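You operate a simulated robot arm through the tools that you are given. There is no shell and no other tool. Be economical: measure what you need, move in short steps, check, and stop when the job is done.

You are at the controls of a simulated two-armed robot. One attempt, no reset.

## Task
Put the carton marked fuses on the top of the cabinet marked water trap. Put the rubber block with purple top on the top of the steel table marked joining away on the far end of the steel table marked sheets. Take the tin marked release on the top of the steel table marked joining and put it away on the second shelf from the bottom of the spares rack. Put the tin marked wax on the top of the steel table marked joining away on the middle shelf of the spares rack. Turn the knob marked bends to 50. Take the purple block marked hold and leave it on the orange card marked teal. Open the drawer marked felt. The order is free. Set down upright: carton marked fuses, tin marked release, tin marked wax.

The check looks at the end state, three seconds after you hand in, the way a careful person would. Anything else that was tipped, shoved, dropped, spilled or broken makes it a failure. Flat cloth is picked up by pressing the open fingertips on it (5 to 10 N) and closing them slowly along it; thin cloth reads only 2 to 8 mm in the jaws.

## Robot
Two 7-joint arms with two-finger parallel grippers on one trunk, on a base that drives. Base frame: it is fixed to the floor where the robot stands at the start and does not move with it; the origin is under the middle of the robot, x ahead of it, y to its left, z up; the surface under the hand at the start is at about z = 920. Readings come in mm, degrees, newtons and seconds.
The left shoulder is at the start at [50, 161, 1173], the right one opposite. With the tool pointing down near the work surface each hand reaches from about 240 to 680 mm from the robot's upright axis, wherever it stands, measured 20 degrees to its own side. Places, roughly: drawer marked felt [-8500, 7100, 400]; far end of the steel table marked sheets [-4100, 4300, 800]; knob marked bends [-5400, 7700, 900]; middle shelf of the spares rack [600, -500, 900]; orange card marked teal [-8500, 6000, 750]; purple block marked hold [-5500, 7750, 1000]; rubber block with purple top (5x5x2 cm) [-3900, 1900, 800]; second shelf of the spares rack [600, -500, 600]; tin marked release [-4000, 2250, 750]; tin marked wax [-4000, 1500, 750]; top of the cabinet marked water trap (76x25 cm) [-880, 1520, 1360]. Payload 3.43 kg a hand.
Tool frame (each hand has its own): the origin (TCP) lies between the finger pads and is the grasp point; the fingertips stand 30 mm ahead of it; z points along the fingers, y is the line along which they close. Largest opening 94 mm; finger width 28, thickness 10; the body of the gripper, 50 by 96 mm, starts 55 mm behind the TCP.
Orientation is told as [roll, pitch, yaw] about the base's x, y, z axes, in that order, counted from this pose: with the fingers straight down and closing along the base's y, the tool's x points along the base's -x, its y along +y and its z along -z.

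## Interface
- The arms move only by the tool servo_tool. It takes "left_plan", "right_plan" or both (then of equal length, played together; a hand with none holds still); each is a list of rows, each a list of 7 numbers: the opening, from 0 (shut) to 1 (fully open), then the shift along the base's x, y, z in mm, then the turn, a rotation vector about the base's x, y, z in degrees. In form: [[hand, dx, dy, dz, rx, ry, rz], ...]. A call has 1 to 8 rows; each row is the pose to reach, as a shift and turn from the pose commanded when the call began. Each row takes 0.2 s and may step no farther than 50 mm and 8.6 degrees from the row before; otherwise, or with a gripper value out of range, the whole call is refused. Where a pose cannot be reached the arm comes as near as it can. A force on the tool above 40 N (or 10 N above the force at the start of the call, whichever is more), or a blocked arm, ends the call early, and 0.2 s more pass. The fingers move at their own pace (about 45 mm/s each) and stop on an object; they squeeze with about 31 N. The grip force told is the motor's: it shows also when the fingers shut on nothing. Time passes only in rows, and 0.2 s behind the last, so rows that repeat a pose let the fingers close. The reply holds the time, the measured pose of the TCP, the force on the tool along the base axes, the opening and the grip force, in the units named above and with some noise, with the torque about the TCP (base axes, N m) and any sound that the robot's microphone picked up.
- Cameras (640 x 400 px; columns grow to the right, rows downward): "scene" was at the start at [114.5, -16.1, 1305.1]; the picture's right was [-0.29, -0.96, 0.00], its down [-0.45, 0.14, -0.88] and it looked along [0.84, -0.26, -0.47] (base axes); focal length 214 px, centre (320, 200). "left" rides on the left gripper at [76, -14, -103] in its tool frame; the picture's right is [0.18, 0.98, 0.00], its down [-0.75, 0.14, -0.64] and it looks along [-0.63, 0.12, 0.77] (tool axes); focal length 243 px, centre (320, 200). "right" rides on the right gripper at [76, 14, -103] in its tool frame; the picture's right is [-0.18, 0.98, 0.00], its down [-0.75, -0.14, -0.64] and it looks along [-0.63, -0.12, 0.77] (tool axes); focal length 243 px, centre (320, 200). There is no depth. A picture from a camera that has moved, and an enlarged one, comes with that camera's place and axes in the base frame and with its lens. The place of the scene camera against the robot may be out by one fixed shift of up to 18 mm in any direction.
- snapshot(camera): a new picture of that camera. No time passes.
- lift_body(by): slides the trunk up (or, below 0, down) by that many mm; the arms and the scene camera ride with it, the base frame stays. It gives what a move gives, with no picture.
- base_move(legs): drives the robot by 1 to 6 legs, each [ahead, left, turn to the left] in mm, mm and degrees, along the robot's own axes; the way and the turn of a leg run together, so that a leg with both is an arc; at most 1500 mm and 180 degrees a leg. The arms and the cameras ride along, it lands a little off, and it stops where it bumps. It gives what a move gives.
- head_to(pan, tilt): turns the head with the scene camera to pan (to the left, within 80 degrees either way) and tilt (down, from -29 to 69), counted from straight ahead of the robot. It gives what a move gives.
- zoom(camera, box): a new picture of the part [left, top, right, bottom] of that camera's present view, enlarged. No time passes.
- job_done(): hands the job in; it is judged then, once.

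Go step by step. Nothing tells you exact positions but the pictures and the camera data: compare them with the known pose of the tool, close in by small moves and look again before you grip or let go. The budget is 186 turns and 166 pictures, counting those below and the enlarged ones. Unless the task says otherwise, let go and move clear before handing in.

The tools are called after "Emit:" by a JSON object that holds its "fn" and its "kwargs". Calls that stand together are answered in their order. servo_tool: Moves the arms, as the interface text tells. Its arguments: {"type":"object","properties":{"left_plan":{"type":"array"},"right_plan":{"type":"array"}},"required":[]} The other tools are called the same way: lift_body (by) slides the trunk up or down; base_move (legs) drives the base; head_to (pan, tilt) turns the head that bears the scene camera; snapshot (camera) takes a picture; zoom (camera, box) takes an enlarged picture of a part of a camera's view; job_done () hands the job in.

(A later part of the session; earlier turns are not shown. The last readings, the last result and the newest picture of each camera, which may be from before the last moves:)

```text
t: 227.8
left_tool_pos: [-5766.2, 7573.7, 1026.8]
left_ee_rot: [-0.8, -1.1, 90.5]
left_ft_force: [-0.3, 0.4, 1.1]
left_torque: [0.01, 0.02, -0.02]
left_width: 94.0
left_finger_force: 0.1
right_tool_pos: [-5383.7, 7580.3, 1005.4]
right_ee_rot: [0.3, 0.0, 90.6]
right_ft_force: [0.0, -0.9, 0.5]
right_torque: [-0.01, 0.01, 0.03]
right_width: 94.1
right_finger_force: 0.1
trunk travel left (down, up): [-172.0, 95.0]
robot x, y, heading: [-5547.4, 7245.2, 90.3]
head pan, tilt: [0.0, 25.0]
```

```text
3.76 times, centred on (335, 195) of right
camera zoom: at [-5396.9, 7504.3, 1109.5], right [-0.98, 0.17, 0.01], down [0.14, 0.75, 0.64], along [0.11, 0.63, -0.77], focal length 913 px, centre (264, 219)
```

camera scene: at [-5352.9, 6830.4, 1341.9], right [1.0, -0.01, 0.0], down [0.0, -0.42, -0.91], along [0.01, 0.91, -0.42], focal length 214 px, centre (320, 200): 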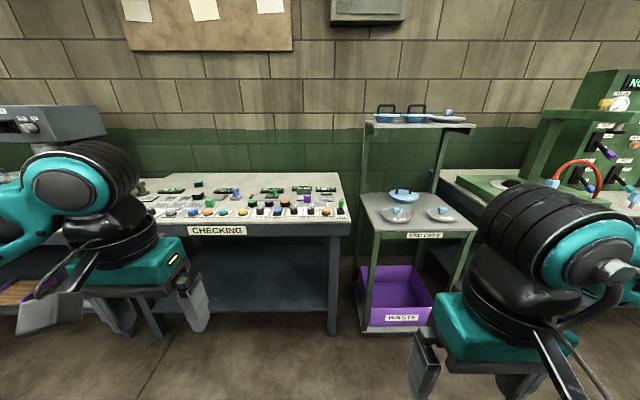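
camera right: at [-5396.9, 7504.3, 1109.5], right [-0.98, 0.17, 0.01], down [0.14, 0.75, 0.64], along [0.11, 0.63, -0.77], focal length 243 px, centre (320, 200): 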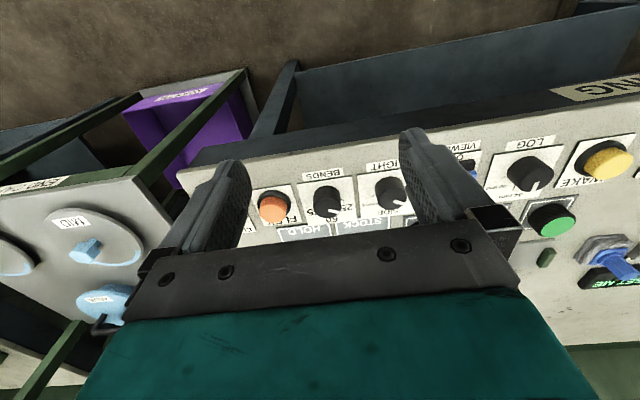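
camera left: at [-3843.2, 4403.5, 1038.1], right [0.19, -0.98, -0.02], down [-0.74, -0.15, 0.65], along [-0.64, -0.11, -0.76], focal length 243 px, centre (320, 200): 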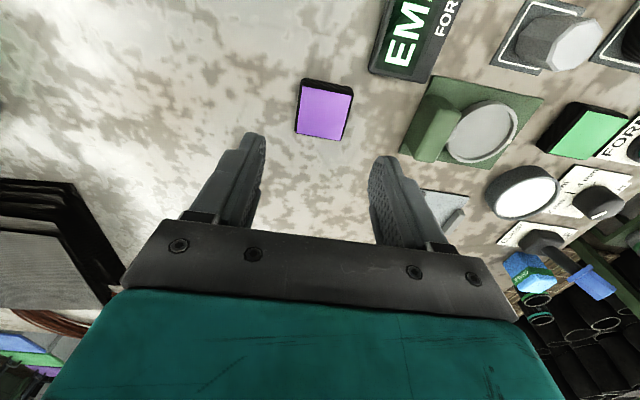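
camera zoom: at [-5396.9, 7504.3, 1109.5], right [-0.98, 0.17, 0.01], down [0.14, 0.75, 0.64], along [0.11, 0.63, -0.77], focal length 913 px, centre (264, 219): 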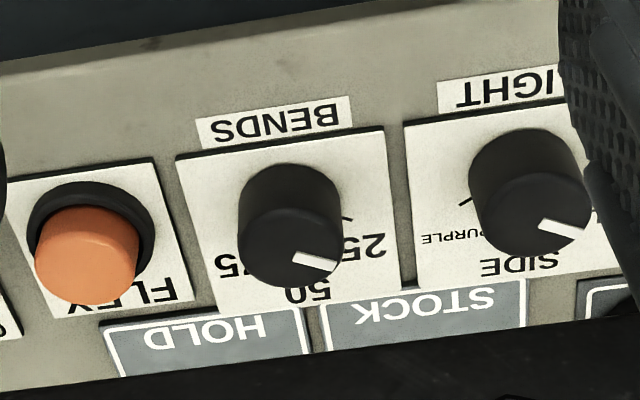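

The BENDS dial shows 25 / 50 / 75 with the pointer between 25 and 50. I move the hand so its camera looks straight down on the knob.

Emit:
{"fn": "servo_tool", "kwargs": {"right_plan": [[1, 0, 45, 0, 0, 0, 0], [1, 0, 90, 0, 0, 0, 0], [1, 0, 135, 0, 0, 0, 0], [1, 5, 150, 0, 0, 0, 0], [1, 5, 150, 0, 0, 0, 0]]}}

Emit:
{"fn": "zoom", "kwargs": {"camera": "right", "box": [220, 0, 420, 125]}}

Emit:
{"fn": "snapshot", "kwargs": {"camera": "right"}}

```text
t: 229.0
left_tool_pos: [-5766.9, 7572.6, 1025.3]
left_ee_rot: [-0.7, -1.1, 90.5]
left_ft_force: [-0.2, 0.2, 0.2]
left_torque: [0.01, 0.03, 0.0]
left_width: 93.8
left_finger_force: 0.0
right_tool_pos: [-5378.9, 7731.5, 1004.4]
right_ee_rot: [0.2, 0.0, 90.7]
right_ft_force: [0.6, 0.2, 0.2]
right_torque: [0.01, 0.0, -0.01]
right_width: 94.0
right_finger_force: 0.2
trunk travel left (down, up): [-172.0, 95.0]
robot x, y, heading: [-5545.2, 7247.9, 90.5]
head pan, tilt: [0.0, 25.0]
```

```text
3.20 times, centred on (320, 62) of right
camera zoom: at [-5392.5, 7655.2, 1107.8], right [-0.98, 0.17, 0.01], down [0.14, 0.75, 0.64], along [0.11, 0.63, -0.77], focal length 776 px, centre (320, 640)
```

zoom: 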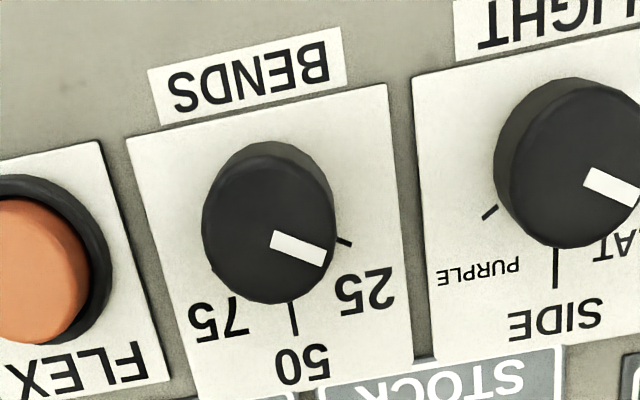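

```text
88 pictures are left
camera right: at [-5392.5, 7655.2, 1107.8], right [-0.98, 0.17, 0.01], down [0.14, 0.75, 0.64], along [0.11, 0.63, -0.77], focal length 243 px, centre (320, 200)
```

right: 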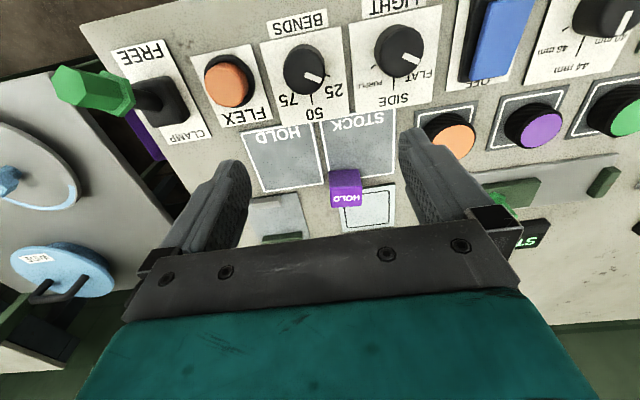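

The pointer sits on the 25 tick; 50 is 60° further clockwise (seen from above). Knob centre ≈ (−5372, 7699), top z ≈ 888. I come over it with fingers at 52 mm.

Emit:
{"fn": "servo_tool", "kwargs": {"right_plan": [[0.55, 6, -16, 0, 0, 0, 0], [0.55, 7, -32, 0, 0, 0, 0], [0.55, 7, -32, -30, 0, 0, 0], [0.55, 7, -32, -65, 0, 0, 0], [0.55, 7, -32, -65, 0, 0, 0]]}}

Emit:
{"fn": "snapshot", "kwargs": {"camera": "right"}}

```text
t: 230.2
left_tool_pos: [-5766.2, 7572.5, 1027.5]
left_ee_rot: [-0.8, -1.1, 90.6]
left_ft_force: [0.1, -0.2, -0.1]
left_torque: [-0.01, -0.04, 0.02]
left_width: 93.9
left_finger_force: 0.1
right_tool_pos: [-5372.9, 7695.8, 938.5]
right_ee_rot: [0.4, 0.0, 90.5]
right_ft_force: [0.4, 0.5, -0.1]
right_torque: [0.05, 0.01, 0.01]
right_width: 51.7
right_finger_force: 0.1
trunk travel left (down, up): [-172.0, 95.0]
robot x, y, heading: [-5547.6, 7244.4, 90.2]
head pan, tilt: [0.0, 25.0]
```

```text
87 pictures are left
camera right: at [-5387.2, 7621.2, 1042.3], right [-0.98, 0.17, 0.01], down [0.14, 0.75, 0.64], along [0.11, 0.63, -0.77], focal length 243 px, centre (320, 200)
```

right: 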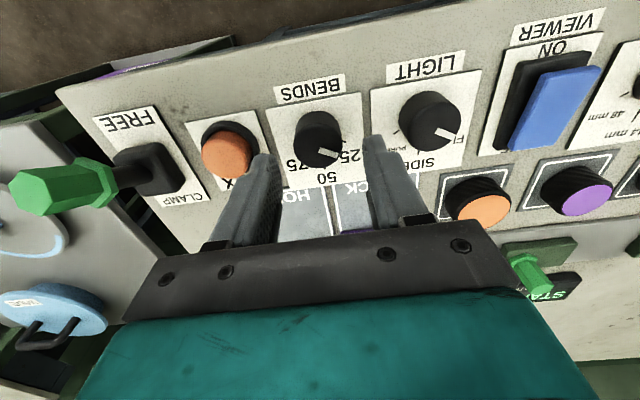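

Emit:
{"fn": "servo_tool", "kwargs": {"right_plan": [[0.47, 0, 0, 0, 0, 0, 0], [0.47, 0, 0, -15, 0, 0, 0], [0.47, 0, 0, -28, 0, 0, 0], [0.47, 0, 0, -34, 0, 0, 0], [0.47, 0, 0, -34, 0, 0, 0]]}}

Emit:
{"fn": "snapshot", "kwargs": {"camera": "right"}}

```text
t: 231.4
left_tool_pos: [-5766.4, 7572.8, 1026.3]
left_ee_rot: [-0.8, -1.1, 90.6]
left_ft_force: [-0.1, -0.4, 0.3]
left_torque: [0.0, -0.01, 0.01]
left_width: 94.1
left_finger_force: 0.1
right_tool_pos: [-5374.5, 7696.8, 905.6]
right_ee_rot: [0.2, 0.0, 90.5]
right_ft_force: [-0.1, 0.0, 0.2]
right_torque: [0.02, 0.04, -0.03]
right_width: 44.3
right_finger_force: 0.0
trunk travel left (down, up): [-172.0, 95.0]
robot x, y, heading: [-5549.6, 7245.2, 90.8]
head pan, tilt: [0.0, 25.0]
```

```text
86 pictures are left
camera right: at [-5387.2, 7621.2, 1009.6], right [-0.98, 0.17, 0.01], down [0.14, 0.75, 0.64], along [0.11, 0.63, -0.77], focal length 243 px, centre (320, 200)
```

right: 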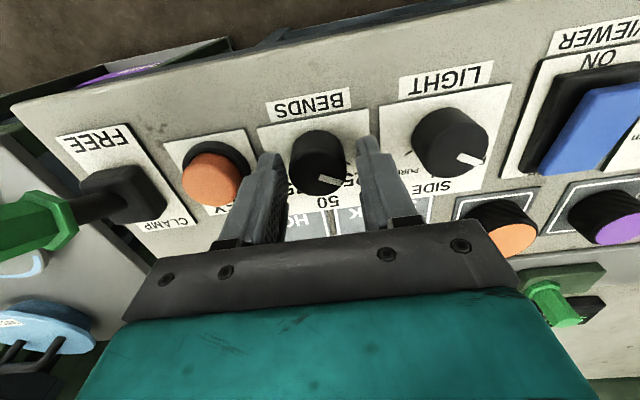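

Emit:
{"fn": "servo_tool", "kwargs": {"right_plan": [[0, 0, 0, 0, 0, 0, 0], [0, 0, 0, 0, 0, 0, 0], [0, 0, 0, 0, 0, 0, 0], [0, 0, 0, 0, 0, 0, -8], [0, 0, 0, 0, 0, 0, -16], [0, 0, 0, 0, 0, 0, -24], [0, 0, 0, 0, 0, 0, -32], [0, 0, 0, 0, 0, 0, -40]]}}

Emit:
{"fn": "servo_tool", "kwargs": {"right_plan": [[0, 0, 0, 0, 0, 0, -8], [0, 0, 0, 0, 0, 0, -14], [0, 0, 0, 0, 0, 0, -20], [0, 0, 0, 0, 0, 0, -20]]}}

Emit:
{"fn": "snapshot", "kwargs": {"camera": "right"}}

```text
t: 233.2
left_tool_pos: [-5766.8, 7573.2, 1025.8]
left_ee_rot: [-0.9, -1.1, 90.5]
left_ft_force: [0.0, -0.7, 0.1]
left_torque: [-0.01, -0.02, -0.01]
left_width: 93.9
left_finger_force: 0.0
right_tool_pos: [-5373.0, 7697.4, 905.2]
right_ee_rot: [0.2, 0.1, 50.5]
right_ft_force: [3.7, -2.1, -9.1]
right_torque: [0.41, -0.81, 0.01]
right_width: 34.2
right_finger_force: 45.1
trunk travel left (down, up): [-172.0, 95.0]
robot x, y, heading: [-5548.9, 7243.0, 90.5]
head pan, tilt: [0.0, 25.0]
```

```text
t: 234.2
left_tool_pos: [-5765.1, 7572.2, 1026.0]
left_ee_rot: [-0.8, -1.1, 90.5]
left_ft_force: [0.9, -0.2, -0.4]
left_torque: [0.03, -0.02, -0.01]
left_width: 93.8
left_finger_force: 0.0
right_tool_pos: [-5374.7, 7699.7, 904.9]
right_ee_rot: [0.2, 0.1, 30.4]
right_ft_force: [-4.4, 0.9, -9.8]
right_torque: [-0.23, 0.33, 0.03]
right_width: 34.1
right_finger_force: 45.2
trunk travel left (down, up): [-172.0, 95.0]
robot x, y, heading: [-5550.5, 7245.3, 90.4]
head pan, tilt: [0.0, 25.0]
```

```text
85 pictures are left
camera right: at [-5447.0, 7672.1, 1009.7], right [-0.34, 0.94, 0.0], down [0.72, 0.26, 0.64], along [0.6, 0.22, -0.77], focal length 243 px, centre (320, 200)
```

right: 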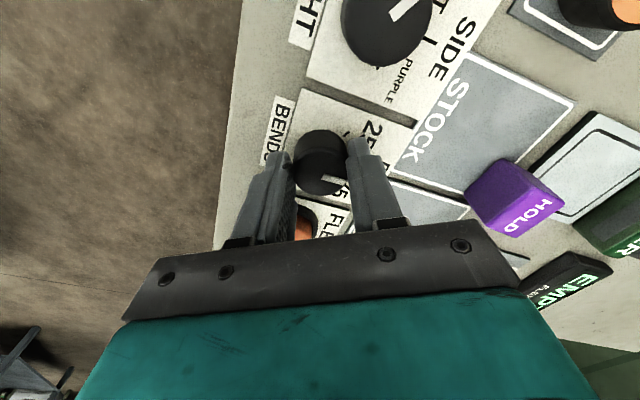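

Turned 60°. Release, raise and check the pointer from above.

Emit:
{"fn": "servo_tool", "kwargs": {"right_plan": [[0.47, 0, 0, 0, 0, 0, 0], [0.47, 0, 0, 0, 0, 0, 0], [0.47, 0, 0, 35, 0, 0, 0], [0.47, 0, 0, 80, 0, 0, 0], [0.47, 30, 12, 100, 0, 0, 0], [0.47, 60, 24, 100, 0, 0, 0], [0.47, 60, 24, 100, 0, 0, 0]]}}

Emit:
{"fn": "zoom", "kwargs": {"camera": "right", "box": [220, 0, 420, 125]}}

```text
t: 235.8
left_tool_pos: [-5766.1, 7571.7, 1025.6]
left_ee_rot: [-0.8, -1.2, 90.4]
left_ft_force: [-0.1, 0.6, 0.0]
left_torque: [0.02, -0.01, 0.03]
left_width: 93.9
left_finger_force: 0.1
right_tool_pos: [-5312.9, 7723.5, 1007.9]
right_ee_rot: [0.4, 0.0, 30.5]
right_ft_force: [-0.8, 0.0, 0.0]
right_torque: [0.02, 0.0, 0.01]
right_width: 44.0
right_finger_force: 0.0
trunk travel left (down, up): [-172.0, 95.0]
robot x, y, heading: [-5549.3, 7243.1, 90.6]
head pan, tilt: [0.0, 25.0]
```

```text
3.20 times, centred on (320, 62) of right
camera zoom: at [-5385.5, 7695.8, 1110.9], right [-0.34, 0.94, 0.01], down [0.72, 0.26, 0.64], along [0.6, 0.22, -0.77], focal length 776 px, centre (320, 640)
```

zoom: 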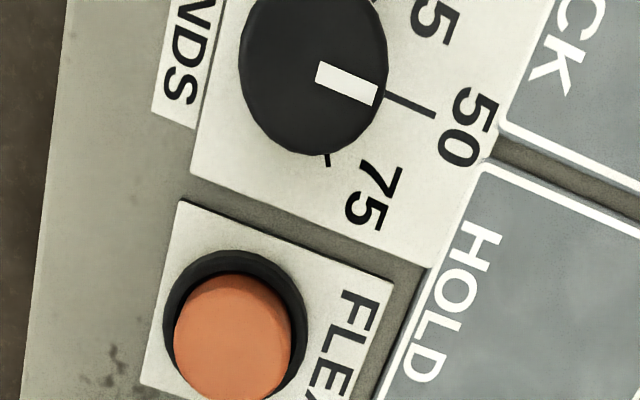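

The pointer lines up with the 50 tick. Next the HOLD block at about (−5394, 7822); I turn the hand back and go above it.

Emit:
{"fn": "servo_tool", "kwargs": {"right_plan": [[0.6, -10, 12, 0, 0, 0, 7.5], [0.7, -20, 25, 0, 0, 0, 15], [0.8, -30, 37, 0, 0, 0, 22.5], [0.8, -40, 49, 0, 0, 0, 30], [0.8, -50, 62, 0, 0, 0, 37.5], [0.8, -60, 75, 0, 0, 0, 45], [0.8, -70, 87, 0, 0, 0, 52.5], [0.8, -81, 92, 0, 0, 0, 59.5]]}}

Emit:
{"fn": "snapshot", "kwargs": {"camera": "right"}}

```text
t: 237.6
left_tool_pos: [-5767.3, 7572.9, 1025.2]
left_ee_rot: [-0.9, -1.1, 90.6]
left_ft_force: [0.3, 0.3, 0.1]
left_torque: [0.01, -0.01, 0.03]
left_width: 94.1
left_finger_force: 0.0
right_tool_pos: [-5393.2, 7814.8, 1005.8]
right_ee_rot: [0.3, 0.0, 90.2]
right_ft_force: [-0.7, -0.2, 0.5]
right_torque: [-0.04, -0.07, -0.05]
right_width: 75.1
right_finger_force: 0.1
trunk travel left (down, up): [-172.0, 95.0]
robot x, y, heading: [-5550.1, 7244.2, 90.4]
head pan, tilt: [0.0, 25.0]
```

```text
83 pictures are left
camera right: at [-5407.4, 7738.7, 1110.1], right [-0.98, 0.18, 0.0], down [0.14, 0.75, 0.64], along [0.11, 0.63, -0.77], focal length 243 px, centre (320, 200)
```

right: 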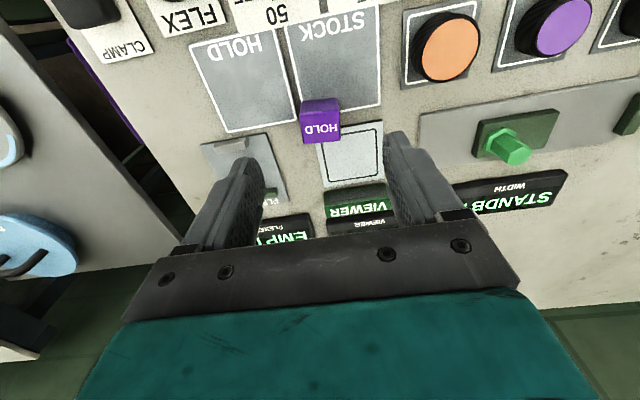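

Emit:
{"fn": "servo_tool", "kwargs": {"right_plan": [[0.7, -1, 9, -30, 0, 0, 0], [0.7, -1, 9, -65, 0, 0, 0], [0.7, -1, 9, -88, 0, 0, 0], [0.7, -1, 9, -98, 0, 0, 0], [0.7, -1, 9, -98, 0, 0, 0]]}}

Emit:
{"fn": "snapshot", "kwargs": {"camera": "right"}}

```text
t: 238.8
left_tool_pos: [-5767.8, 7572.9, 1026.3]
left_ee_rot: [-0.9, -1.2, 90.6]
left_ft_force: [0.8, 0.2, 0.2]
left_torque: [0.02, -0.04, 0.0]
left_width: 94.1
left_finger_force: 0.1
right_tool_pos: [-5394.5, 7823.9, 909.3]
right_ee_rot: [0.4, 0.1, 90.1]
right_ft_force: [0.1, 1.1, -0.1]
right_torque: [0.01, 0.0, -0.02]
right_width: 65.6
right_finger_force: 0.2
trunk travel left (down, up): [-172.0, 95.0]
robot x, y, heading: [-5545.5, 7245.1, 90.3]
head pan, tilt: [0.0, 25.0]
```

```text
82 pictures are left
camera right: at [-5407.9, 7748.7, 1012.2], right [-0.98, 0.18, 0.01], down [0.14, 0.75, 0.64], along [0.11, 0.63, -0.77], focal length 243 px, centre (320, 200)
```

right: 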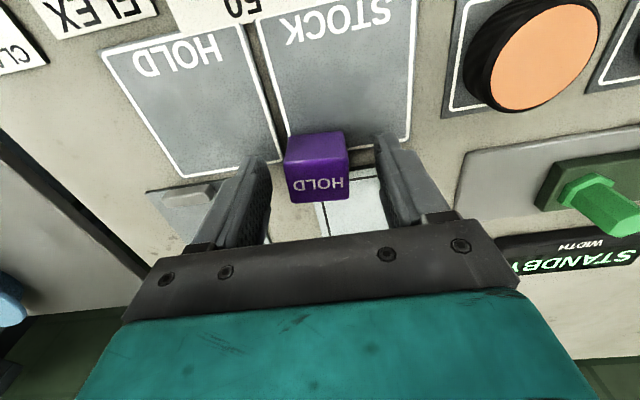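

Emit:
{"fn": "servo_tool", "kwargs": {"right_plan": [[0, 0, 0, 0, 0, 0, 0], [0, 0, 0, 0, 0, 0, 0], [0, 0, 0, 0, 0, 0, 0], [0, 0, 0, 0, 0, 0, 0], [0, 0, 0, 30, 0, 0, 0], [0, 0, 0, 70, 0, 0, 0], [0, 0, 0, 110, 0, 0, 0]]}}

Emit:
{"fn": "snapshot", "kwargs": {"camera": "right"}}

```text
t: 240.4
left_tool_pos: [-5765.4, 7572.9, 1026.5]
left_ee_rot: [-0.9, -1.1, 90.4]
left_ft_force: [-0.2, 0.3, 0.4]
left_torque: [0.01, 0.0, -0.03]
left_width: 94.0
left_finger_force: 0.2
right_tool_pos: [-5393.4, 7823.0, 1018.8]
right_ee_rot: [0.3, -0.1, 90.1]
right_ft_force: [-0.1, -0.7, -0.9]
right_torque: [-0.01, -0.01, -0.02]
right_width: 34.7
right_finger_force: 30.9
trunk travel left (down, up): [-172.0, 95.0]
robot x, y, heading: [-5547.8, 7243.8, 90.3]
head pan, tilt: [0.0, 25.0]
```

```text
81 pictures are left
camera right: at [-5406.7, 7748.4, 1122.7], right [-0.98, 0.18, 0.01], down [0.14, 0.75, 0.64], along [0.11, 0.63, -0.77], focal length 243 px, centre (320, 200)
```

right: 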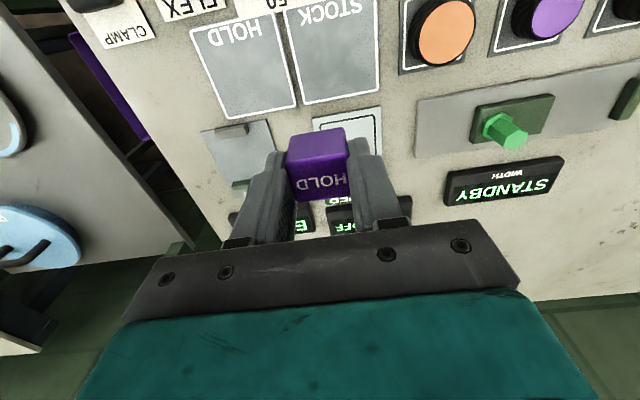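

Block held. Back away and turn toward −x.

Emit:
{"fn": "base_move", "kwargs": {"legs": [[-550, 0, 0], [0, 0, 89.5]]}}

Emit:
{"fn": "lift_body", "kwargs": {"by": 90}}

Emit:
{"fn": "servo_tool", "kwargs": {"right_plan": [[0, 45, 0, 0, 0, 0, 0], [0, 90, 0, 0, 0, 0, 0], [0, 135, 0, 0, 0, 0, 0], [0, 180, 0, 0, 0, 0, 0], [0, 225, 0, 0, 0, 0, 0], [0, 270, 0, 0, 0, 0, 0]]}}

Emit:
{"fn": "head_to", "kwargs": {"pan": -5, "tilt": 12}}

Emit:
{"fn": "snapshot", "kwargs": {"camera": "scene"}}

```text
t: 247.3
left_tool_pos: [-5875.4, 6486.6, 1026.5]
left_ee_rot: [-0.8, -1.1, -179.8]
left_ft_force: [1.1, 0.3, 0.3]
left_torque: [-0.02, 0.01, 0.01]
left_width: 93.9
left_finger_force: 0.0
right_tool_pos: [-6124.3, 6861.2, 1018.4]
right_ee_rot: [0.3, 0.0, 179.8]
right_ft_force: [-0.3, 0.9, -0.7]
right_torque: [0.0, -0.02, -0.01]
right_width: 34.6
right_finger_force: 30.7
trunk travel left (down, up): [-172.0, 95.0]
robot x, y, heading: [-5539.7, 6701.1, -179.7]
head pan, tilt: [0.0, 25.0]
```

```text
t: 248.6
left_tool_pos: [-5875.9, 6486.2, 1116.3]
left_ee_rot: [-0.9, -1.1, -179.7]
left_ft_force: [0.0, -0.3, -0.2]
left_torque: [0.03, 0.03, 0.01]
left_width: 93.8
left_finger_force: 0.1
right_tool_pos: [-6124.7, 6862.3, 1107.9]
right_ee_rot: [0.4, 0.0, 179.8]
right_ft_force: [-0.1, -1.0, -0.6]
right_torque: [0.0, -0.01, 0.01]
right_width: 34.8
right_finger_force: 31.0
trunk travel left (down, up): [-262.0, 5.0]
robot x, y, heading: [-5542.2, 6706.3, -180.0]
head pan, tilt: [0.0, 25.0]
```

```text
t: 250.0
left_tool_pos: [-5874.2, 6487.5, 1117.8]
left_ee_rot: [-0.8, -1.1, -179.9]
left_ft_force: [0.7, 0.5, -0.6]
left_torque: [0.0, -0.01, 0.01]
left_width: 94.0
left_finger_force: 0.0
right_tool_pos: [-5853.6, 6860.1, 1107.6]
right_ee_rot: [0.3, 0.0, 179.6]
right_ft_force: [-0.5, -0.3, -0.2]
right_torque: [-0.01, 0.0, 0.04]
right_width: 34.7
right_finger_force: 31.7
trunk travel left (down, up): [-262.0, 5.0]
robot x, y, heading: [-5542.9, 6703.9, -179.8]
head pan, tilt: [0.0, 25.0]
```

```text
t: 250.7
left_tool_pos: [-5875.5, 6486.2, 1116.8]
left_ee_rot: [-0.7, -1.1, -179.8]
left_ft_force: [-0.4, -1.0, 0.1]
left_torque: [-0.01, -0.02, 0.0]
left_width: 94.1
left_finger_force: 0.0
right_tool_pos: [-5855.0, 6859.6, 1108.4]
right_ee_rot: [0.3, 0.0, 179.7]
right_ft_force: [0.1, 0.6, -0.8]
right_torque: [-0.03, 0.01, 0.01]
right_width: 34.6
right_finger_force: 31.1
trunk travel left (down, up): [-262.0, 5.0]
robot x, y, heading: [-5548.5, 6706.0, -179.8]
head pan, tilt: [-5.0, 12.0]
```

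```text
80 pictures are left
camera scene: at [-5691.2, 6722.2, 1392.9], right [0.09, 1.0, 0.0], down [0.21, -0.02, -0.98], along [-0.97, 0.08, -0.21], focal length 214 px, centre (320, 200)
```

scene: 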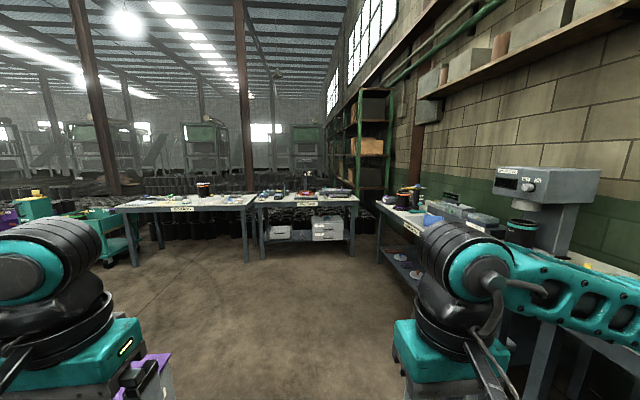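

Emit:
{"fn": "zoom", "kwargs": {"camera": "scene", "box": [100, 160, 400, 280]}}

```text
2.13 times, centred on (250, 220) of scene
camera zoom: at [-5691.2, 6722.2, 1392.9], right [0.09, 1.0, 0.0], down [0.21, -0.02, -0.98], along [-0.97, 0.08, -0.21], focal length 458 px, centre (469, 157)
```

zoom: 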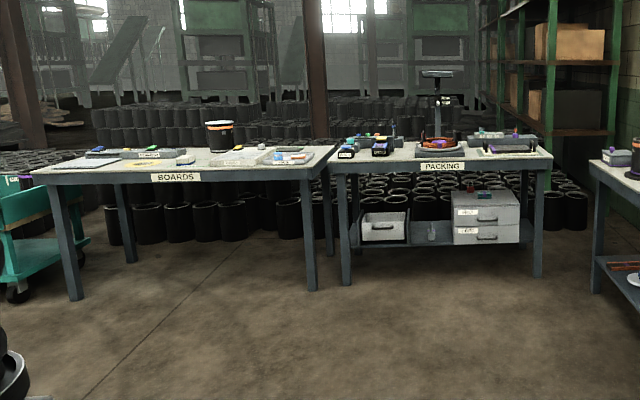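

Emit:
{"fn": "base_move", "kwargs": {"legs": [[1400, 0, 0], [450, 200, 0]]}}

Emit:
{"fn": "head_to", "kwargs": {"pan": 10, "tilt": 25}}

Emit:
{"fn": "snapshot", "kwargs": {"camera": "scene"}}

```text
t: 260.2
left_tool_pos: [-7733.4, 6316.2, 1115.5]
left_ee_rot: [-0.9, -1.1, 179.0]
left_ft_force: [0.1, 0.3, 0.5]
left_torque: [-0.02, -0.04, 0.01]
left_width: 93.7
left_finger_force: 0.0
right_tool_pos: [-7706.4, 6690.0, 1108.7]
right_ee_rot: [0.3, 0.0, 178.5]
right_ft_force: [0.7, -0.5, 0.4]
right_torque: [0.01, 0.02, -0.03]
right_width: 34.7
right_finger_force: 31.3
trunk travel left (down, up): [-262.0, 5.0]
robot x, y, heading: [-7405.0, 6528.8, 178.8]
head pan, tilt: [-5.0, 12.0]
```

```text
t: 261.0
left_tool_pos: [-7733.6, 6316.9, 1115.8]
left_ee_rot: [-0.8, -1.1, 179.0]
left_ft_force: [0.5, -0.2, -0.8]
left_torque: [-0.01, 0.02, 0.01]
left_width: 94.1
left_finger_force: 0.1
right_tool_pos: [-7706.5, 6689.0, 1108.2]
right_ee_rot: [0.3, 0.0, 178.5]
right_ft_force: [0.2, 0.2, -0.2]
right_torque: [-0.01, 0.01, 0.01]
right_width: 34.7
right_finger_force: 31.2
trunk travel left (down, up): [-262.0, 5.0]
robot x, y, heading: [-7400.4, 6525.3, 178.9]
head pan, tilt: [10.0, 25.0]
```

```text
78 pictures are left
camera scene: at [-7543.6, 6524.6, 1371.9], right [-0.15, 0.99, 0.0], down [0.42, 0.06, -0.91], along [-0.9, -0.14, -0.42], focal length 214 px, centre (320, 200)
```

scene: 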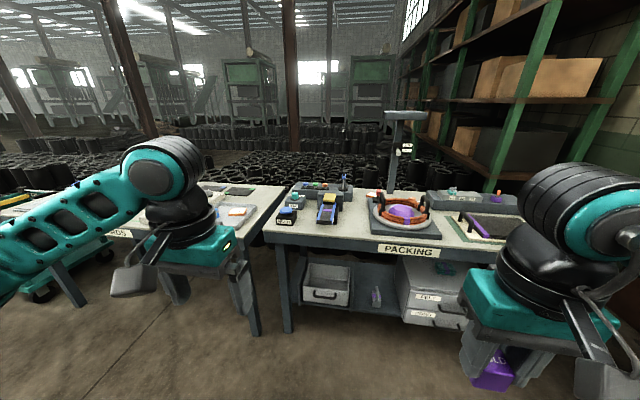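

Emit:
{"fn": "zoom", "kwargs": {"camera": "scene", "box": [180, 170, 300, 250]}}

Emit:
{"fn": "zoom", "kwargs": {"camera": "scene", "box": [280, 230, 480, 350]}}

```text
5.00 times, centred on (240, 210) of scene
camera zoom: at [-7543.6, 6524.6, 1371.9], right [-0.15, 0.99, 0.0], down [0.42, 0.06, -0.91], along [-0.9, -0.14, -0.42], focal length 1072 px, centre (720, 150)
```

zoom: 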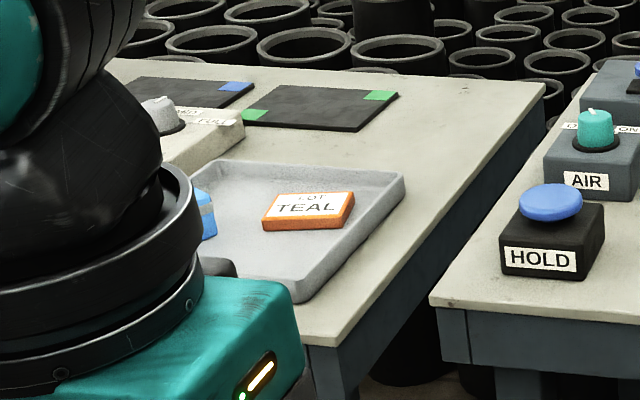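

```text
3.20 times, centred on (380, 290) of scene
camera zoom: at [-7543.6, 6524.6, 1371.9], right [-0.15, 0.99, 0.0], down [0.42, 0.06, -0.91], along [-0.9, -0.14, -0.42], focal length 686 px, centre (128, -88)
```

zoom: 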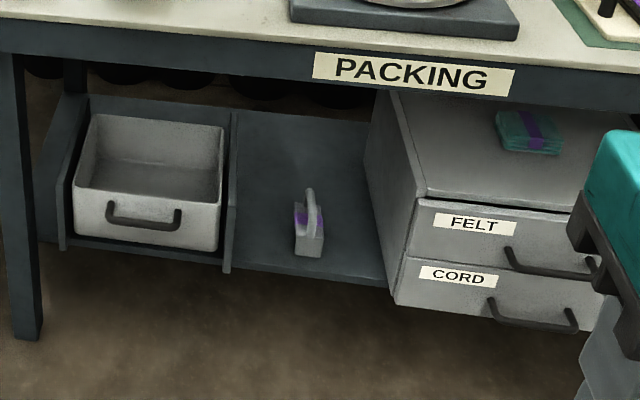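

The orange TEAL card lies in a grey tray at about (−8544, 5893) on the BOARDS table. I approach with the right hand in line.

Emit:
{"fn": "base_move", "kwargs": {"legs": [[0, 800, 1.1], [480, 0, 0]]}}

Emit:
{"fn": "head_to", "kwargs": {"pan": -10, "tilt": 30}}

Emit:
{"fn": "snapshot", "kwargs": {"camera": "scene"}}

```text
t: 270.8
left_tool_pos: [-8226.0, 5534.1, 1115.4]
left_ee_rot: [-0.8, -1.2, 179.3]
left_ft_force: [0.6, 0.4, 0.7]
left_torque: [0.01, -0.03, 0.03]
left_width: 93.9
left_finger_force: 0.0
right_tool_pos: [-8198.7, 5908.1, 1108.6]
right_ee_rot: [0.2, 0.1, 178.8]
right_ft_force: [-0.6, -0.2, -0.4]
right_torque: [0.01, 0.02, -0.02]
right_width: 34.8
right_finger_force: 30.9
trunk travel left (down, up): [-262.0, 5.0]
robot x, y, heading: [-7890.1, 5748.1, 179.0]
head pan, tilt: [10.0, 25.0]
```

```text
t: 271.6
left_tool_pos: [-8226.8, 5535.5, 1116.8]
left_ee_rot: [-0.8, -1.0, 179.3]
left_ft_force: [-0.4, -0.2, -0.3]
left_torque: [-0.03, 0.0, -0.02]
left_width: 94.0
left_finger_force: 0.0
right_tool_pos: [-8198.3, 5907.9, 1109.3]
right_ee_rot: [0.3, -0.1, 178.7]
right_ft_force: [0.8, 0.1, -0.2]
right_torque: [0.02, 0.01, -0.01]
right_width: 34.7
right_finger_force: 30.6
trunk travel left (down, up): [-262.0, 5.0]
robot x, y, heading: [-7896.1, 5745.3, 179.1]
head pan, tilt: [-10.0, 30.0]
```

```text
75 pictures are left
camera scene: at [-8033.9, 5775.1, 1363.9], right [0.19, 0.98, 0.0], down [0.49, -0.09, -0.87], along [-0.85, 0.16, -0.5], focal length 214 px, centre (320, 200)
```

scene: 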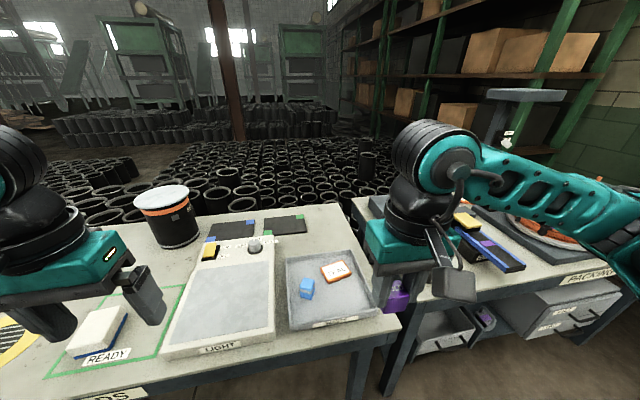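

Card at about (−8504, 5917, z 832). Drive 60 mm closer, lower trunk 150, extend the right hand over the card.

Emit:
{"fn": "base_move", "kwargs": {"legs": [[60, 0, 1]]}}

Emit:
{"fn": "lift_body", "kwargs": {"by": -150}}

Emit:
{"fn": "servo_tool", "kwargs": {"right_plan": [[0, -45, 0, 0, 0, 0, 0], [0, -90, 0, 0, 0, 0, 0], [0, -135, 0, 0, 0, 0, 0], [0, -170, 0, 0, 0, 0, 0], [0, -170, 0, 0, 0, 0, 0]]}}

Emit:
{"fn": "snapshot", "kwargs": {"camera": "right"}}

```text
t: 272.6
left_tool_pos: [-8281.7, 5529.4, 1117.1]
left_ee_rot: [-0.7, -1.1, -179.9]
left_ft_force: [0.0, -0.5, -0.4]
left_torque: [0.0, -0.03, 0.0]
left_width: 93.9
left_finger_force: 0.0
right_tool_pos: [-8261.5, 5903.5, 1108.1]
right_ee_rot: [0.3, 0.0, 179.7]
right_ft_force: [-0.5, -0.1, -0.3]
right_torque: [0.03, 0.0, 0.03]
right_width: 34.5
right_finger_force: 31.3
trunk travel left (down, up): [-262.0, 5.0]
robot x, y, heading: [-7950.6, 5744.1, -179.9]
head pan, tilt: [-10.0, 30.0]
```

```text
t: 274.3
left_tool_pos: [-8279.3, 5531.0, 965.8]
left_ee_rot: [-0.8, -1.1, -179.8]
left_ft_force: [-0.1, 0.2, 0.8]
left_torque: [-0.01, -0.01, 0.0]
left_width: 94.1
left_finger_force: 0.0
right_tool_pos: [-8258.6, 5903.0, 957.9]
right_ee_rot: [0.3, 0.0, 179.7]
right_ft_force: [0.2, -0.6, 0.2]
right_torque: [-0.04, -0.03, 0.01]
right_width: 34.7
right_finger_force: 31.0
trunk travel left (down, up): [-112.0, 155.0]
robot x, y, heading: [-7951.2, 5749.1, -180.0]
head pan, tilt: [-10.0, 30.0]
```

```text
t: 275.5
left_tool_pos: [-8280.5, 5530.7, 966.6]
left_ee_rot: [-0.8, -1.2, -179.8]
left_ft_force: [0.1, 0.1, -0.1]
left_torque: [-0.01, 0.02, 0.02]
left_width: 93.9
left_finger_force: 0.1
right_tool_pos: [-8430.3, 5904.8, 956.0]
right_ee_rot: [0.2, 0.1, 179.7]
right_ft_force: [0.2, -0.5, 0.1]
right_torque: [-0.03, 0.0, -0.04]
right_width: 34.6
right_finger_force: 31.2
trunk travel left (down, up): [-112.0, 155.0]
robot x, y, heading: [-7950.0, 5751.1, -179.8]
head pan, tilt: [-10.0, 30.0]
```

```text
74 pictures are left
camera right: at [-8353.7, 5891.1, 1060.4], right [-0.19, -0.98, 0.0], down [-0.75, 0.15, 0.64], along [-0.63, 0.12, -0.77], focal length 243 px, centre (320, 200)
```

right: 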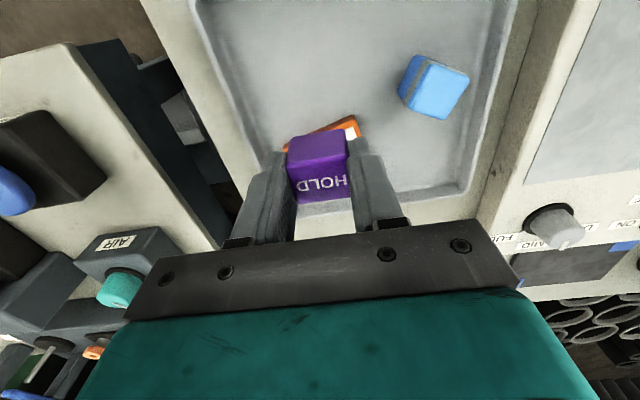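

Emit:
{"fn": "servo_tool", "kwargs": {"right_plan": [[0, 20, 40, 0, 0, 0, 0], [0, 30, 80, 0, 0, 0, 0], [0, 30, 80, 0, 0, 0, 0]]}}

Emit:
{"fn": "snapshot", "kwargs": {"camera": "right"}}

```text
t: 276.3
left_tool_pos: [-8280.7, 5530.9, 966.5]
left_ee_rot: [-0.8, -1.1, -179.8]
left_ft_force: [0.0, -0.6, 0.1]
left_torque: [0.01, -0.03, -0.04]
left_width: 94.0
left_finger_force: 0.0
right_tool_pos: [-8398.5, 5981.7, 958.3]
right_ee_rot: [0.4, -0.1, 179.8]
right_ft_force: [-0.4, 0.7, 0.3]
right_torque: [-0.01, -0.02, 0.01]
right_width: 34.8
right_finger_force: 30.7
trunk travel left (down, up): [-112.0, 155.0]
robot x, y, heading: [-7953.7, 5746.0, -179.9]
head pan, tilt: [-10.0, 30.0]
```

```text
73 pictures are left
camera right: at [-8323.3, 5969.5, 1061.4], right [-0.19, -0.98, 0.01], down [-0.75, 0.15, 0.64], along [-0.63, 0.12, -0.77], focal length 243 px, centre (320, 200)
```

right: 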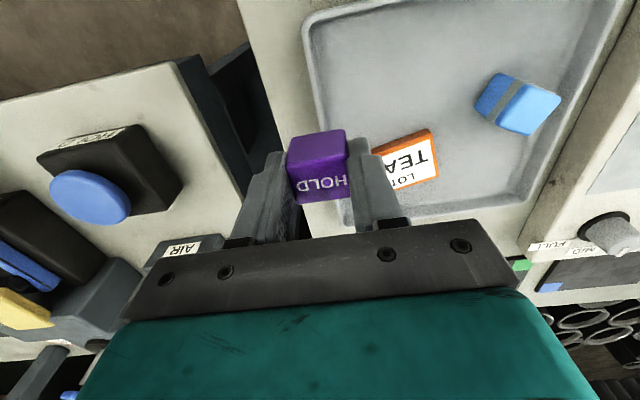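

Emit:
{"fn": "servo_tool", "kwargs": {"right_plan": [[0, 0, 40, 0, 0, 0, 0], [0, 0, 55, 0, 0, 0, 0], [0, 0, 55, 0, 0, 0, 0]]}}

Emit:
{"fn": "snapshot", "kwargs": {"camera": "right"}}

```text
t: 277.1
left_tool_pos: [-8280.6, 5529.0, 965.6]
left_ee_rot: [-0.8, -1.1, -179.9]
left_ft_force: [0.2, 0.6, -0.2]
left_torque: [-0.04, -0.01, -0.01]
left_width: 94.1
left_finger_force: 0.1
right_tool_pos: [-8399.5, 6038.5, 957.7]
right_ee_rot: [0.2, 0.0, 179.7]
right_ft_force: [0.1, -0.6, -0.2]
right_torque: [0.0, 0.0, -0.01]
right_width: 34.5
right_finger_force: 31.2
trunk travel left (down, up): [-112.0, 155.0]
robot x, y, heading: [-7949.0, 5750.9, -180.0]
head pan, tilt: [-10.0, 30.0]
```

```text
72 pictures are left
camera right: at [-8323.2, 6024.5, 1061.8], right [-0.19, -0.98, 0.01], down [-0.75, 0.15, 0.64], along [-0.63, 0.12, -0.77], focal length 243 px, centre (320, 200)
```

right: 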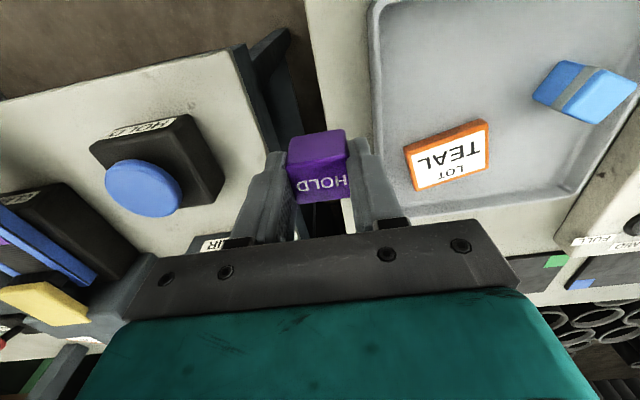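

Card centre ≈ (−8489, 5909, z 823). Move above it and lower.

Emit:
{"fn": "servo_tool", "kwargs": {"right_plan": [[0, -25, -40, 0, 0, 0, 0], [0, -50, -80, 0, 0, 0, 0], [0, -75, -115, 0, 0, 0, 0], [0, -88, -129, 0, 0, 0, 0], [0, -88, -129, -40, 0, 0, 0], [0, -88, -129, -70, 0, 0, 0], [0, -88, -129, -82, 0, 0, 0], [0, -88, -129, -82, 0, 0, 0]]}}

Emit:
{"fn": "snapshot", "kwargs": {"camera": "right"}}

Emit:
{"fn": "zoom", "kwargs": {"camera": "scene", "box": [260, 200, 480, 340]}}

```text
t: 278.9
left_tool_pos: [-8278.8, 5530.1, 966.6]
left_ee_rot: [-0.8, -1.0, -179.9]
left_ft_force: [-0.3, -0.3, -0.8]
left_torque: [0.02, 0.01, 0.0]
left_width: 93.9
left_finger_force: 0.1
right_tool_pos: [-8486.8, 5910.7, 875.3]
right_ee_rot: [0.3, 0.1, 179.7]
right_ft_force: [0.1, 0.0, -0.2]
right_torque: [-0.02, 0.0, 0.01]
right_width: 35.0
right_finger_force: 31.3
trunk travel left (down, up): [-112.0, 155.0]
robot x, y, heading: [-7950.5, 5748.6, -180.2]
head pan, tilt: [-10.0, 30.0]
```

```text
71 pictures are left
camera right: at [-8410.7, 5896.1, 979.5], right [-0.19, -0.98, 0.01], down [-0.75, 0.15, 0.64], along [-0.63, 0.12, -0.77], focal length 243 px, centre (320, 200)
```

right: 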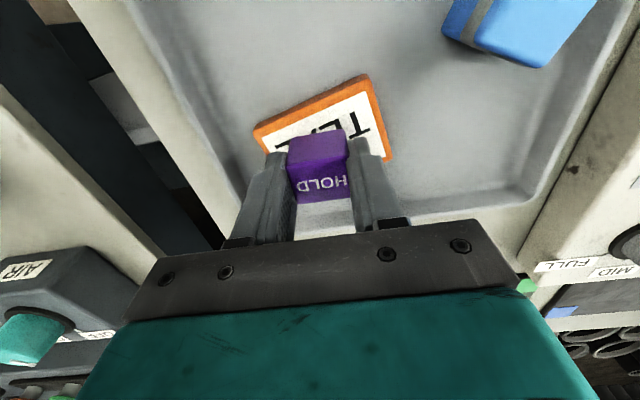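

```text
2.86 times, centred on (370, 270) of scene
camera zoom: at [-8092.6, 5773.5, 1213.9], right [0.17, 0.98, 0.0], down [0.49, -0.09, -0.87], along [-0.85, 0.15, -0.5], focal length 613 px, centre (177, 0)
```

zoom: 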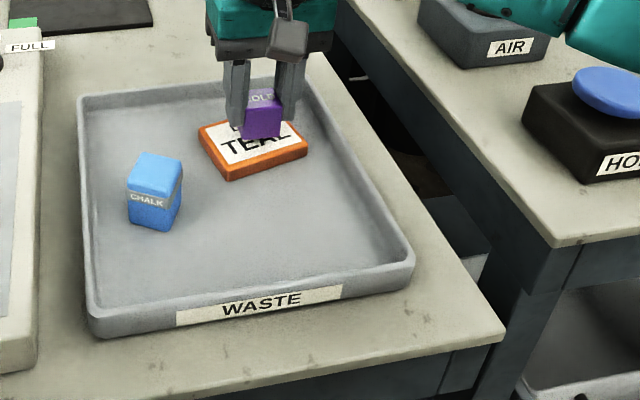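

Well centred on the card. Lower to contact.

Emit:
{"fn": "servo_tool", "kwargs": {"right_plan": [[0, 0, 0, -4, 0, 0, 0], [0, 0, 0, -8, 0, 0, 0], [0, 0, 0, -10, 0, 0, 0], [0, 0, 0, -12, 0, 0, 0]]}}

Emit:
{"fn": "zoom", "kwargs": {"camera": "scene", "box": [310, 220, 390, 270]}}

```text
t: 279.9
left_tool_pos: [-8279.9, 5531.4, 967.1]
left_ee_rot: [-0.8, -1.2, -179.9]
left_ft_force: [-0.8, 0.6, -0.2]
left_torque: [0.01, 0.0, 0.01]
left_width: 94.3
left_finger_force: 0.2
right_tool_pos: [-8487.9, 5909.9, 867.1]
right_ee_rot: [0.2, -0.3, 179.6]
right_ft_force: [0.2, 2.3, 11.6]
right_torque: [0.2, 0.01, -0.02]
right_width: 34.8
right_finger_force: 30.9
trunk travel left (down, up): [-112.0, 155.0]
robot x, y, heading: [-7951.7, 5749.6, -180.0]
head pan, tilt: [-10.0, 30.0]
```

```text
8.00 times, centred on (350, 245) of scene
camera zoom: at [-8091.7, 5773.5, 1214.2], right [0.17, 0.98, 0.0], down [0.49, -0.09, -0.87], along [-0.85, 0.15, -0.5], focal length 1716 px, centre (80, -160)
```

zoom: 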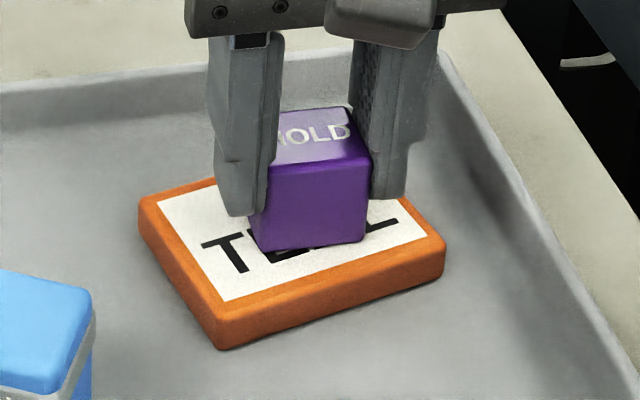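

Resting on the card. Release and lift.

Emit:
{"fn": "servo_tool", "kwargs": {"right_plan": [[0.2, 0, 0, 2, 0, 0, 0], [0.6, 0, 0, 2, 0, 0, 0], [0.6, 0, 0, 2, 0, 0, 0], [0.6, 0, 0, 30, 0, 0, 0], [0.6, 0, 0, 75, 0, 0, 0], [0.6, 0, 0, 100, 0, 0, 0]]}}

Emit:
{"fn": "zoom", "kwargs": {"camera": "scene", "box": [260, 200, 480, 340]}}

```text
t: 281.3
left_tool_pos: [-8280.3, 5530.8, 965.5]
left_ee_rot: [-0.8, -1.0, -179.9]
left_ft_force: [-0.1, 0.6, 0.0]
left_torque: [0.03, -0.02, -0.02]
left_width: 93.9
left_finger_force: 0.0
right_tool_pos: [-8486.8, 5909.5, 963.9]
right_ee_rot: [0.3, -0.1, 179.6]
right_ft_force: [-0.4, 0.1, -0.2]
right_torque: [0.02, 0.03, -0.02]
right_width: 56.1
right_finger_force: 0.0
trunk travel left (down, up): [-112.0, 155.0]
robot x, y, heading: [-7951.1, 5746.5, -180.0]
head pan, tilt: [-10.0, 30.0]
```

```text
2.86 times, centred on (370, 270) of scene
camera zoom: at [-8092.5, 5773.4, 1213.9], right [0.17, 0.98, 0.0], down [0.49, -0.09, -0.87], along [-0.85, 0.15, -0.5], focal length 613 px, centre (177, 0)
```

zoom: 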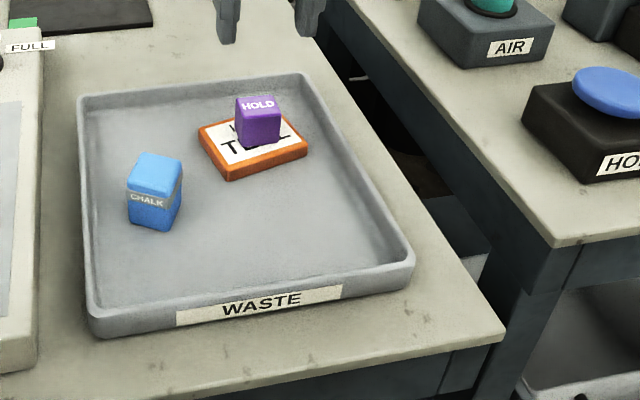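

The HOLD block rests on the TEAL card. Next the FELT drawer under the PACKING table: back off, strafe right, lower trunk and look.

Emit:
{"fn": "base_move", "kwargs": {"legs": [[-300, 0, 0], [0, -1150, 0]]}}

Emit:
{"fn": "head_to", "kwargs": {"pan": -8, "tilt": 40}}

Emit:
{"fn": "snapshot", "kwargs": {"camera": "scene"}}

```text
t: 293.4
left_tool_pos: [-7983.7, 6690.7, 967.4]
left_ee_rot: [-0.8, -1.0, -179.5]
left_ft_force: [-0.6, 1.0, 1.0]
left_torque: [0.0, -0.01, -0.01]
left_width: 94.0
left_finger_force: 0.0
right_tool_pos: [-8193.0, 7068.3, 964.7]
right_ee_rot: [0.3, 0.0, 180.0]
right_ft_force: [-0.2, -0.2, -0.3]
right_torque: [0.0, -0.03, 0.0]
right_width: 56.6
right_finger_force: 0.1
trunk travel left (down, up): [-112.0, 155.0]
robot x, y, heading: [-7658.7, 6910.8, -179.8]
head pan, tilt: [-10.0, 30.0]
```

```text
t: 294.1
left_tool_pos: [-7985.6, 6690.2, 965.9]
left_ee_rot: [-0.8, -1.1, -179.5]
left_ft_force: [0.0, 0.4, -0.6]
left_torque: [0.0, 0.0, -0.01]
left_width: 94.1
left_finger_force: 0.1
right_tool_pos: [-8193.5, 7069.2, 964.5]
right_ee_rot: [0.3, 0.0, 180.0]
right_ft_force: [0.3, 0.5, 0.3]
right_torque: [-0.01, 0.0, 0.01]
right_width: 56.3
right_finger_force: 0.1
trunk travel left (down, up): [-112.0, 155.0]
robot x, y, heading: [-7654.6, 6911.2, -179.4]
head pan, tilt: [-8.0, 40.0]
```

```text
67 pictures are left
camera scene: at [-7792.9, 6931.5, 1198.6], right [0.13, 0.99, 0.0], down [0.64, -0.09, -0.77], along [-0.76, 0.1, -0.64], focal length 214 px, centre (320, 200)
```

scene: 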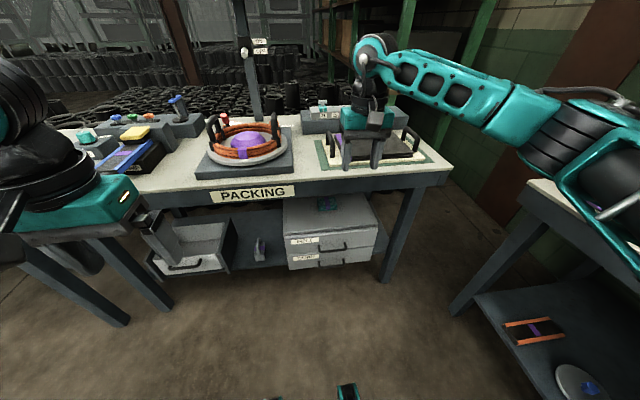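

Emit:
{"fn": "zoom", "kwargs": {"camera": "scene", "box": [250, 180, 410, 280]}}

```text
4.00 times, centred on (330, 230) of scene
camera zoom: at [-7792.9, 6931.5, 1198.6], right [0.13, 0.99, 0.0], down [0.64, -0.09, -0.77], along [-0.76, 0.1, -0.64], focal length 858 px, centre (280, 80)
```

zoom: 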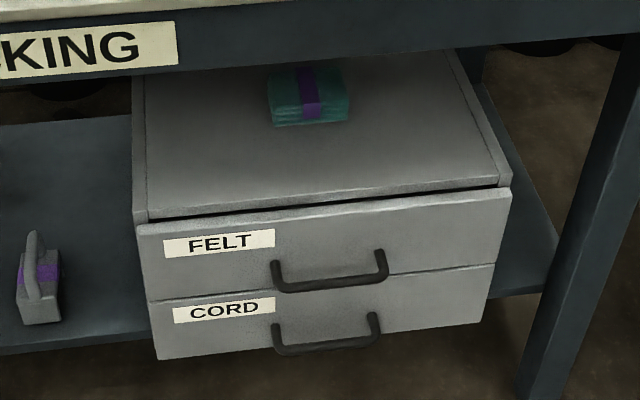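

Handle of FELT at about (−8367, 7064, z 428). I re-orient the right hand: yaw −90, then pitch to point forward, so the fingers close vertically on the bar.

Emit:
{"fn": "servo_tool", "kwargs": {"right_plan": [[0.6, 0, 0, 0, 0, 0, -8.5], [0.6, 0, 0, 0, 0, 0, -17], [0.6, 0, 0, 0, 0, 0, -25.5], [0.6, 0, 0, 0, 0, 0, -34], [0.6, 0, 0, 0, 0, 0, -42.5], [0.6, 0, 0, 0, 0, 0, -51], [0.6, 0, 0, 0, 0, 0, -59.5], [0.6, 0, 0, 0, 0, 0, -68]]}}

Emit:
{"fn": "servo_tool", "kwargs": {"right_plan": [[0.6, 0, 0, -20, 0, 0, -7.5], [0.6, 0, 0, -40, 0, 0, -15], [0.6, 0, 0, -60, 0, 0, -22]]}}

Emit:
{"fn": "servo_tool", "kwargs": {"right_plan": [[0.6, 0, 0, -30, 0, 8.5, 0], [0.6, 0, 0, -60, 0, 17, 0], [0.6, 0, 0, -90, 0, 25.5, 0], [0.6, 0, 0, -120, 0, 34, 0], [0.6, 0, 0, -150, 0, 42.5, 0], [0.6, 0, 0, -180, 0, 51, 0], [0.6, 0, 0, -210, 0, 59.5, 0], [0.6, 0, 0, -240, 0, 68, 0]]}}

Emit:
{"fn": "snapshot", "kwargs": {"camera": "scene"}}

```text
t: 295.9
left_tool_pos: [-7984.5, 6690.8, 966.7]
left_ee_rot: [-0.9, -1.1, -179.6]
left_ft_force: [0.2, -0.1, 0.2]
left_torque: [0.04, 0.01, 0.01]
left_width: 94.1
left_finger_force: 0.0
right_tool_pos: [-8192.6, 7068.2, 963.7]
right_ee_rot: [0.3, -0.1, 111.8]
right_ft_force: [0.7, -0.6, -0.1]
right_torque: [-0.02, 0.02, -0.01]
right_width: 56.1
right_finger_force: 0.0
trunk travel left (down, up): [-112.0, 155.0]
robot x, y, heading: [-7659.5, 6910.9, -179.6]
head pan, tilt: [-8.0, 40.0]
```

```text
t: 296.7
left_tool_pos: [-7985.6, 6691.6, 967.0]
left_ee_rot: [-0.9, -1.0, -179.6]
left_ft_force: [0.7, 0.3, 0.7]
left_torque: [-0.02, 0.0, 0.0]
left_width: 93.9
left_finger_force: 0.1
right_tool_pos: [-8192.5, 7068.9, 902.3]
right_ee_rot: [0.3, -0.1, 89.8]
right_ft_force: [0.8, 0.1, -0.1]
right_torque: [0.03, -0.01, -0.02]
right_width: 56.4
right_finger_force: 0.0
trunk travel left (down, up): [-112.0, 155.0]
robot x, y, heading: [-7654.5, 6912.1, -179.7]
head pan, tilt: [-8.0, 40.0]
```

```text
t: 298.5
left_tool_pos: [-7986.1, 6688.4, 964.6]
left_ee_rot: [-1.0, -1.0, -179.5]
left_ft_force: [-0.4, -1.0, 0.4]
left_torque: [0.03, -0.05, 0.0]
left_width: 93.9
left_finger_force: 0.1
right_tool_pos: [-8183.6, 7018.7, 710.1]
right_ee_rot: [44.8, 0.5, 88.3]
right_ft_force: [-0.2, -0.4, 0.5]
right_torque: [-0.03, 0.0, -0.02]
right_width: 56.3
right_finger_force: 0.1
right hand out of reach, approached as far as the arm can: row 6, 7, 8
trunk travel left (down, up): [-112.0, 155.0]
robot x, y, heading: [-7656.1, 6913.0, -179.7]
head pan, tilt: [-8.0, 40.0]
```

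```text
65 pictures are left
camera scene: at [-7794.1, 6928.3, 1198.3], right [0.13, 0.99, 0.0], down [0.64, -0.08, -0.77], along [-0.76, 0.1, -0.64], focal length 214 px, centre (320, 200)
```

scene: 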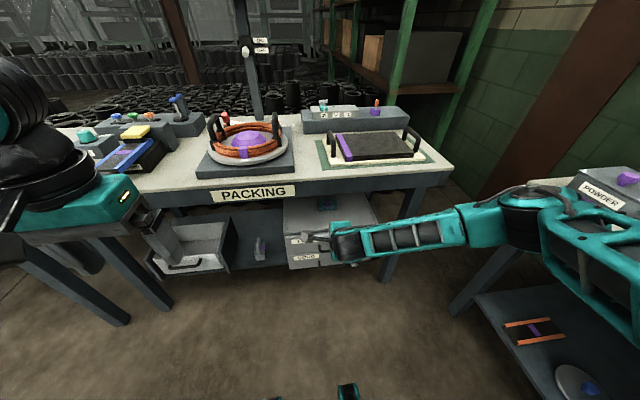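

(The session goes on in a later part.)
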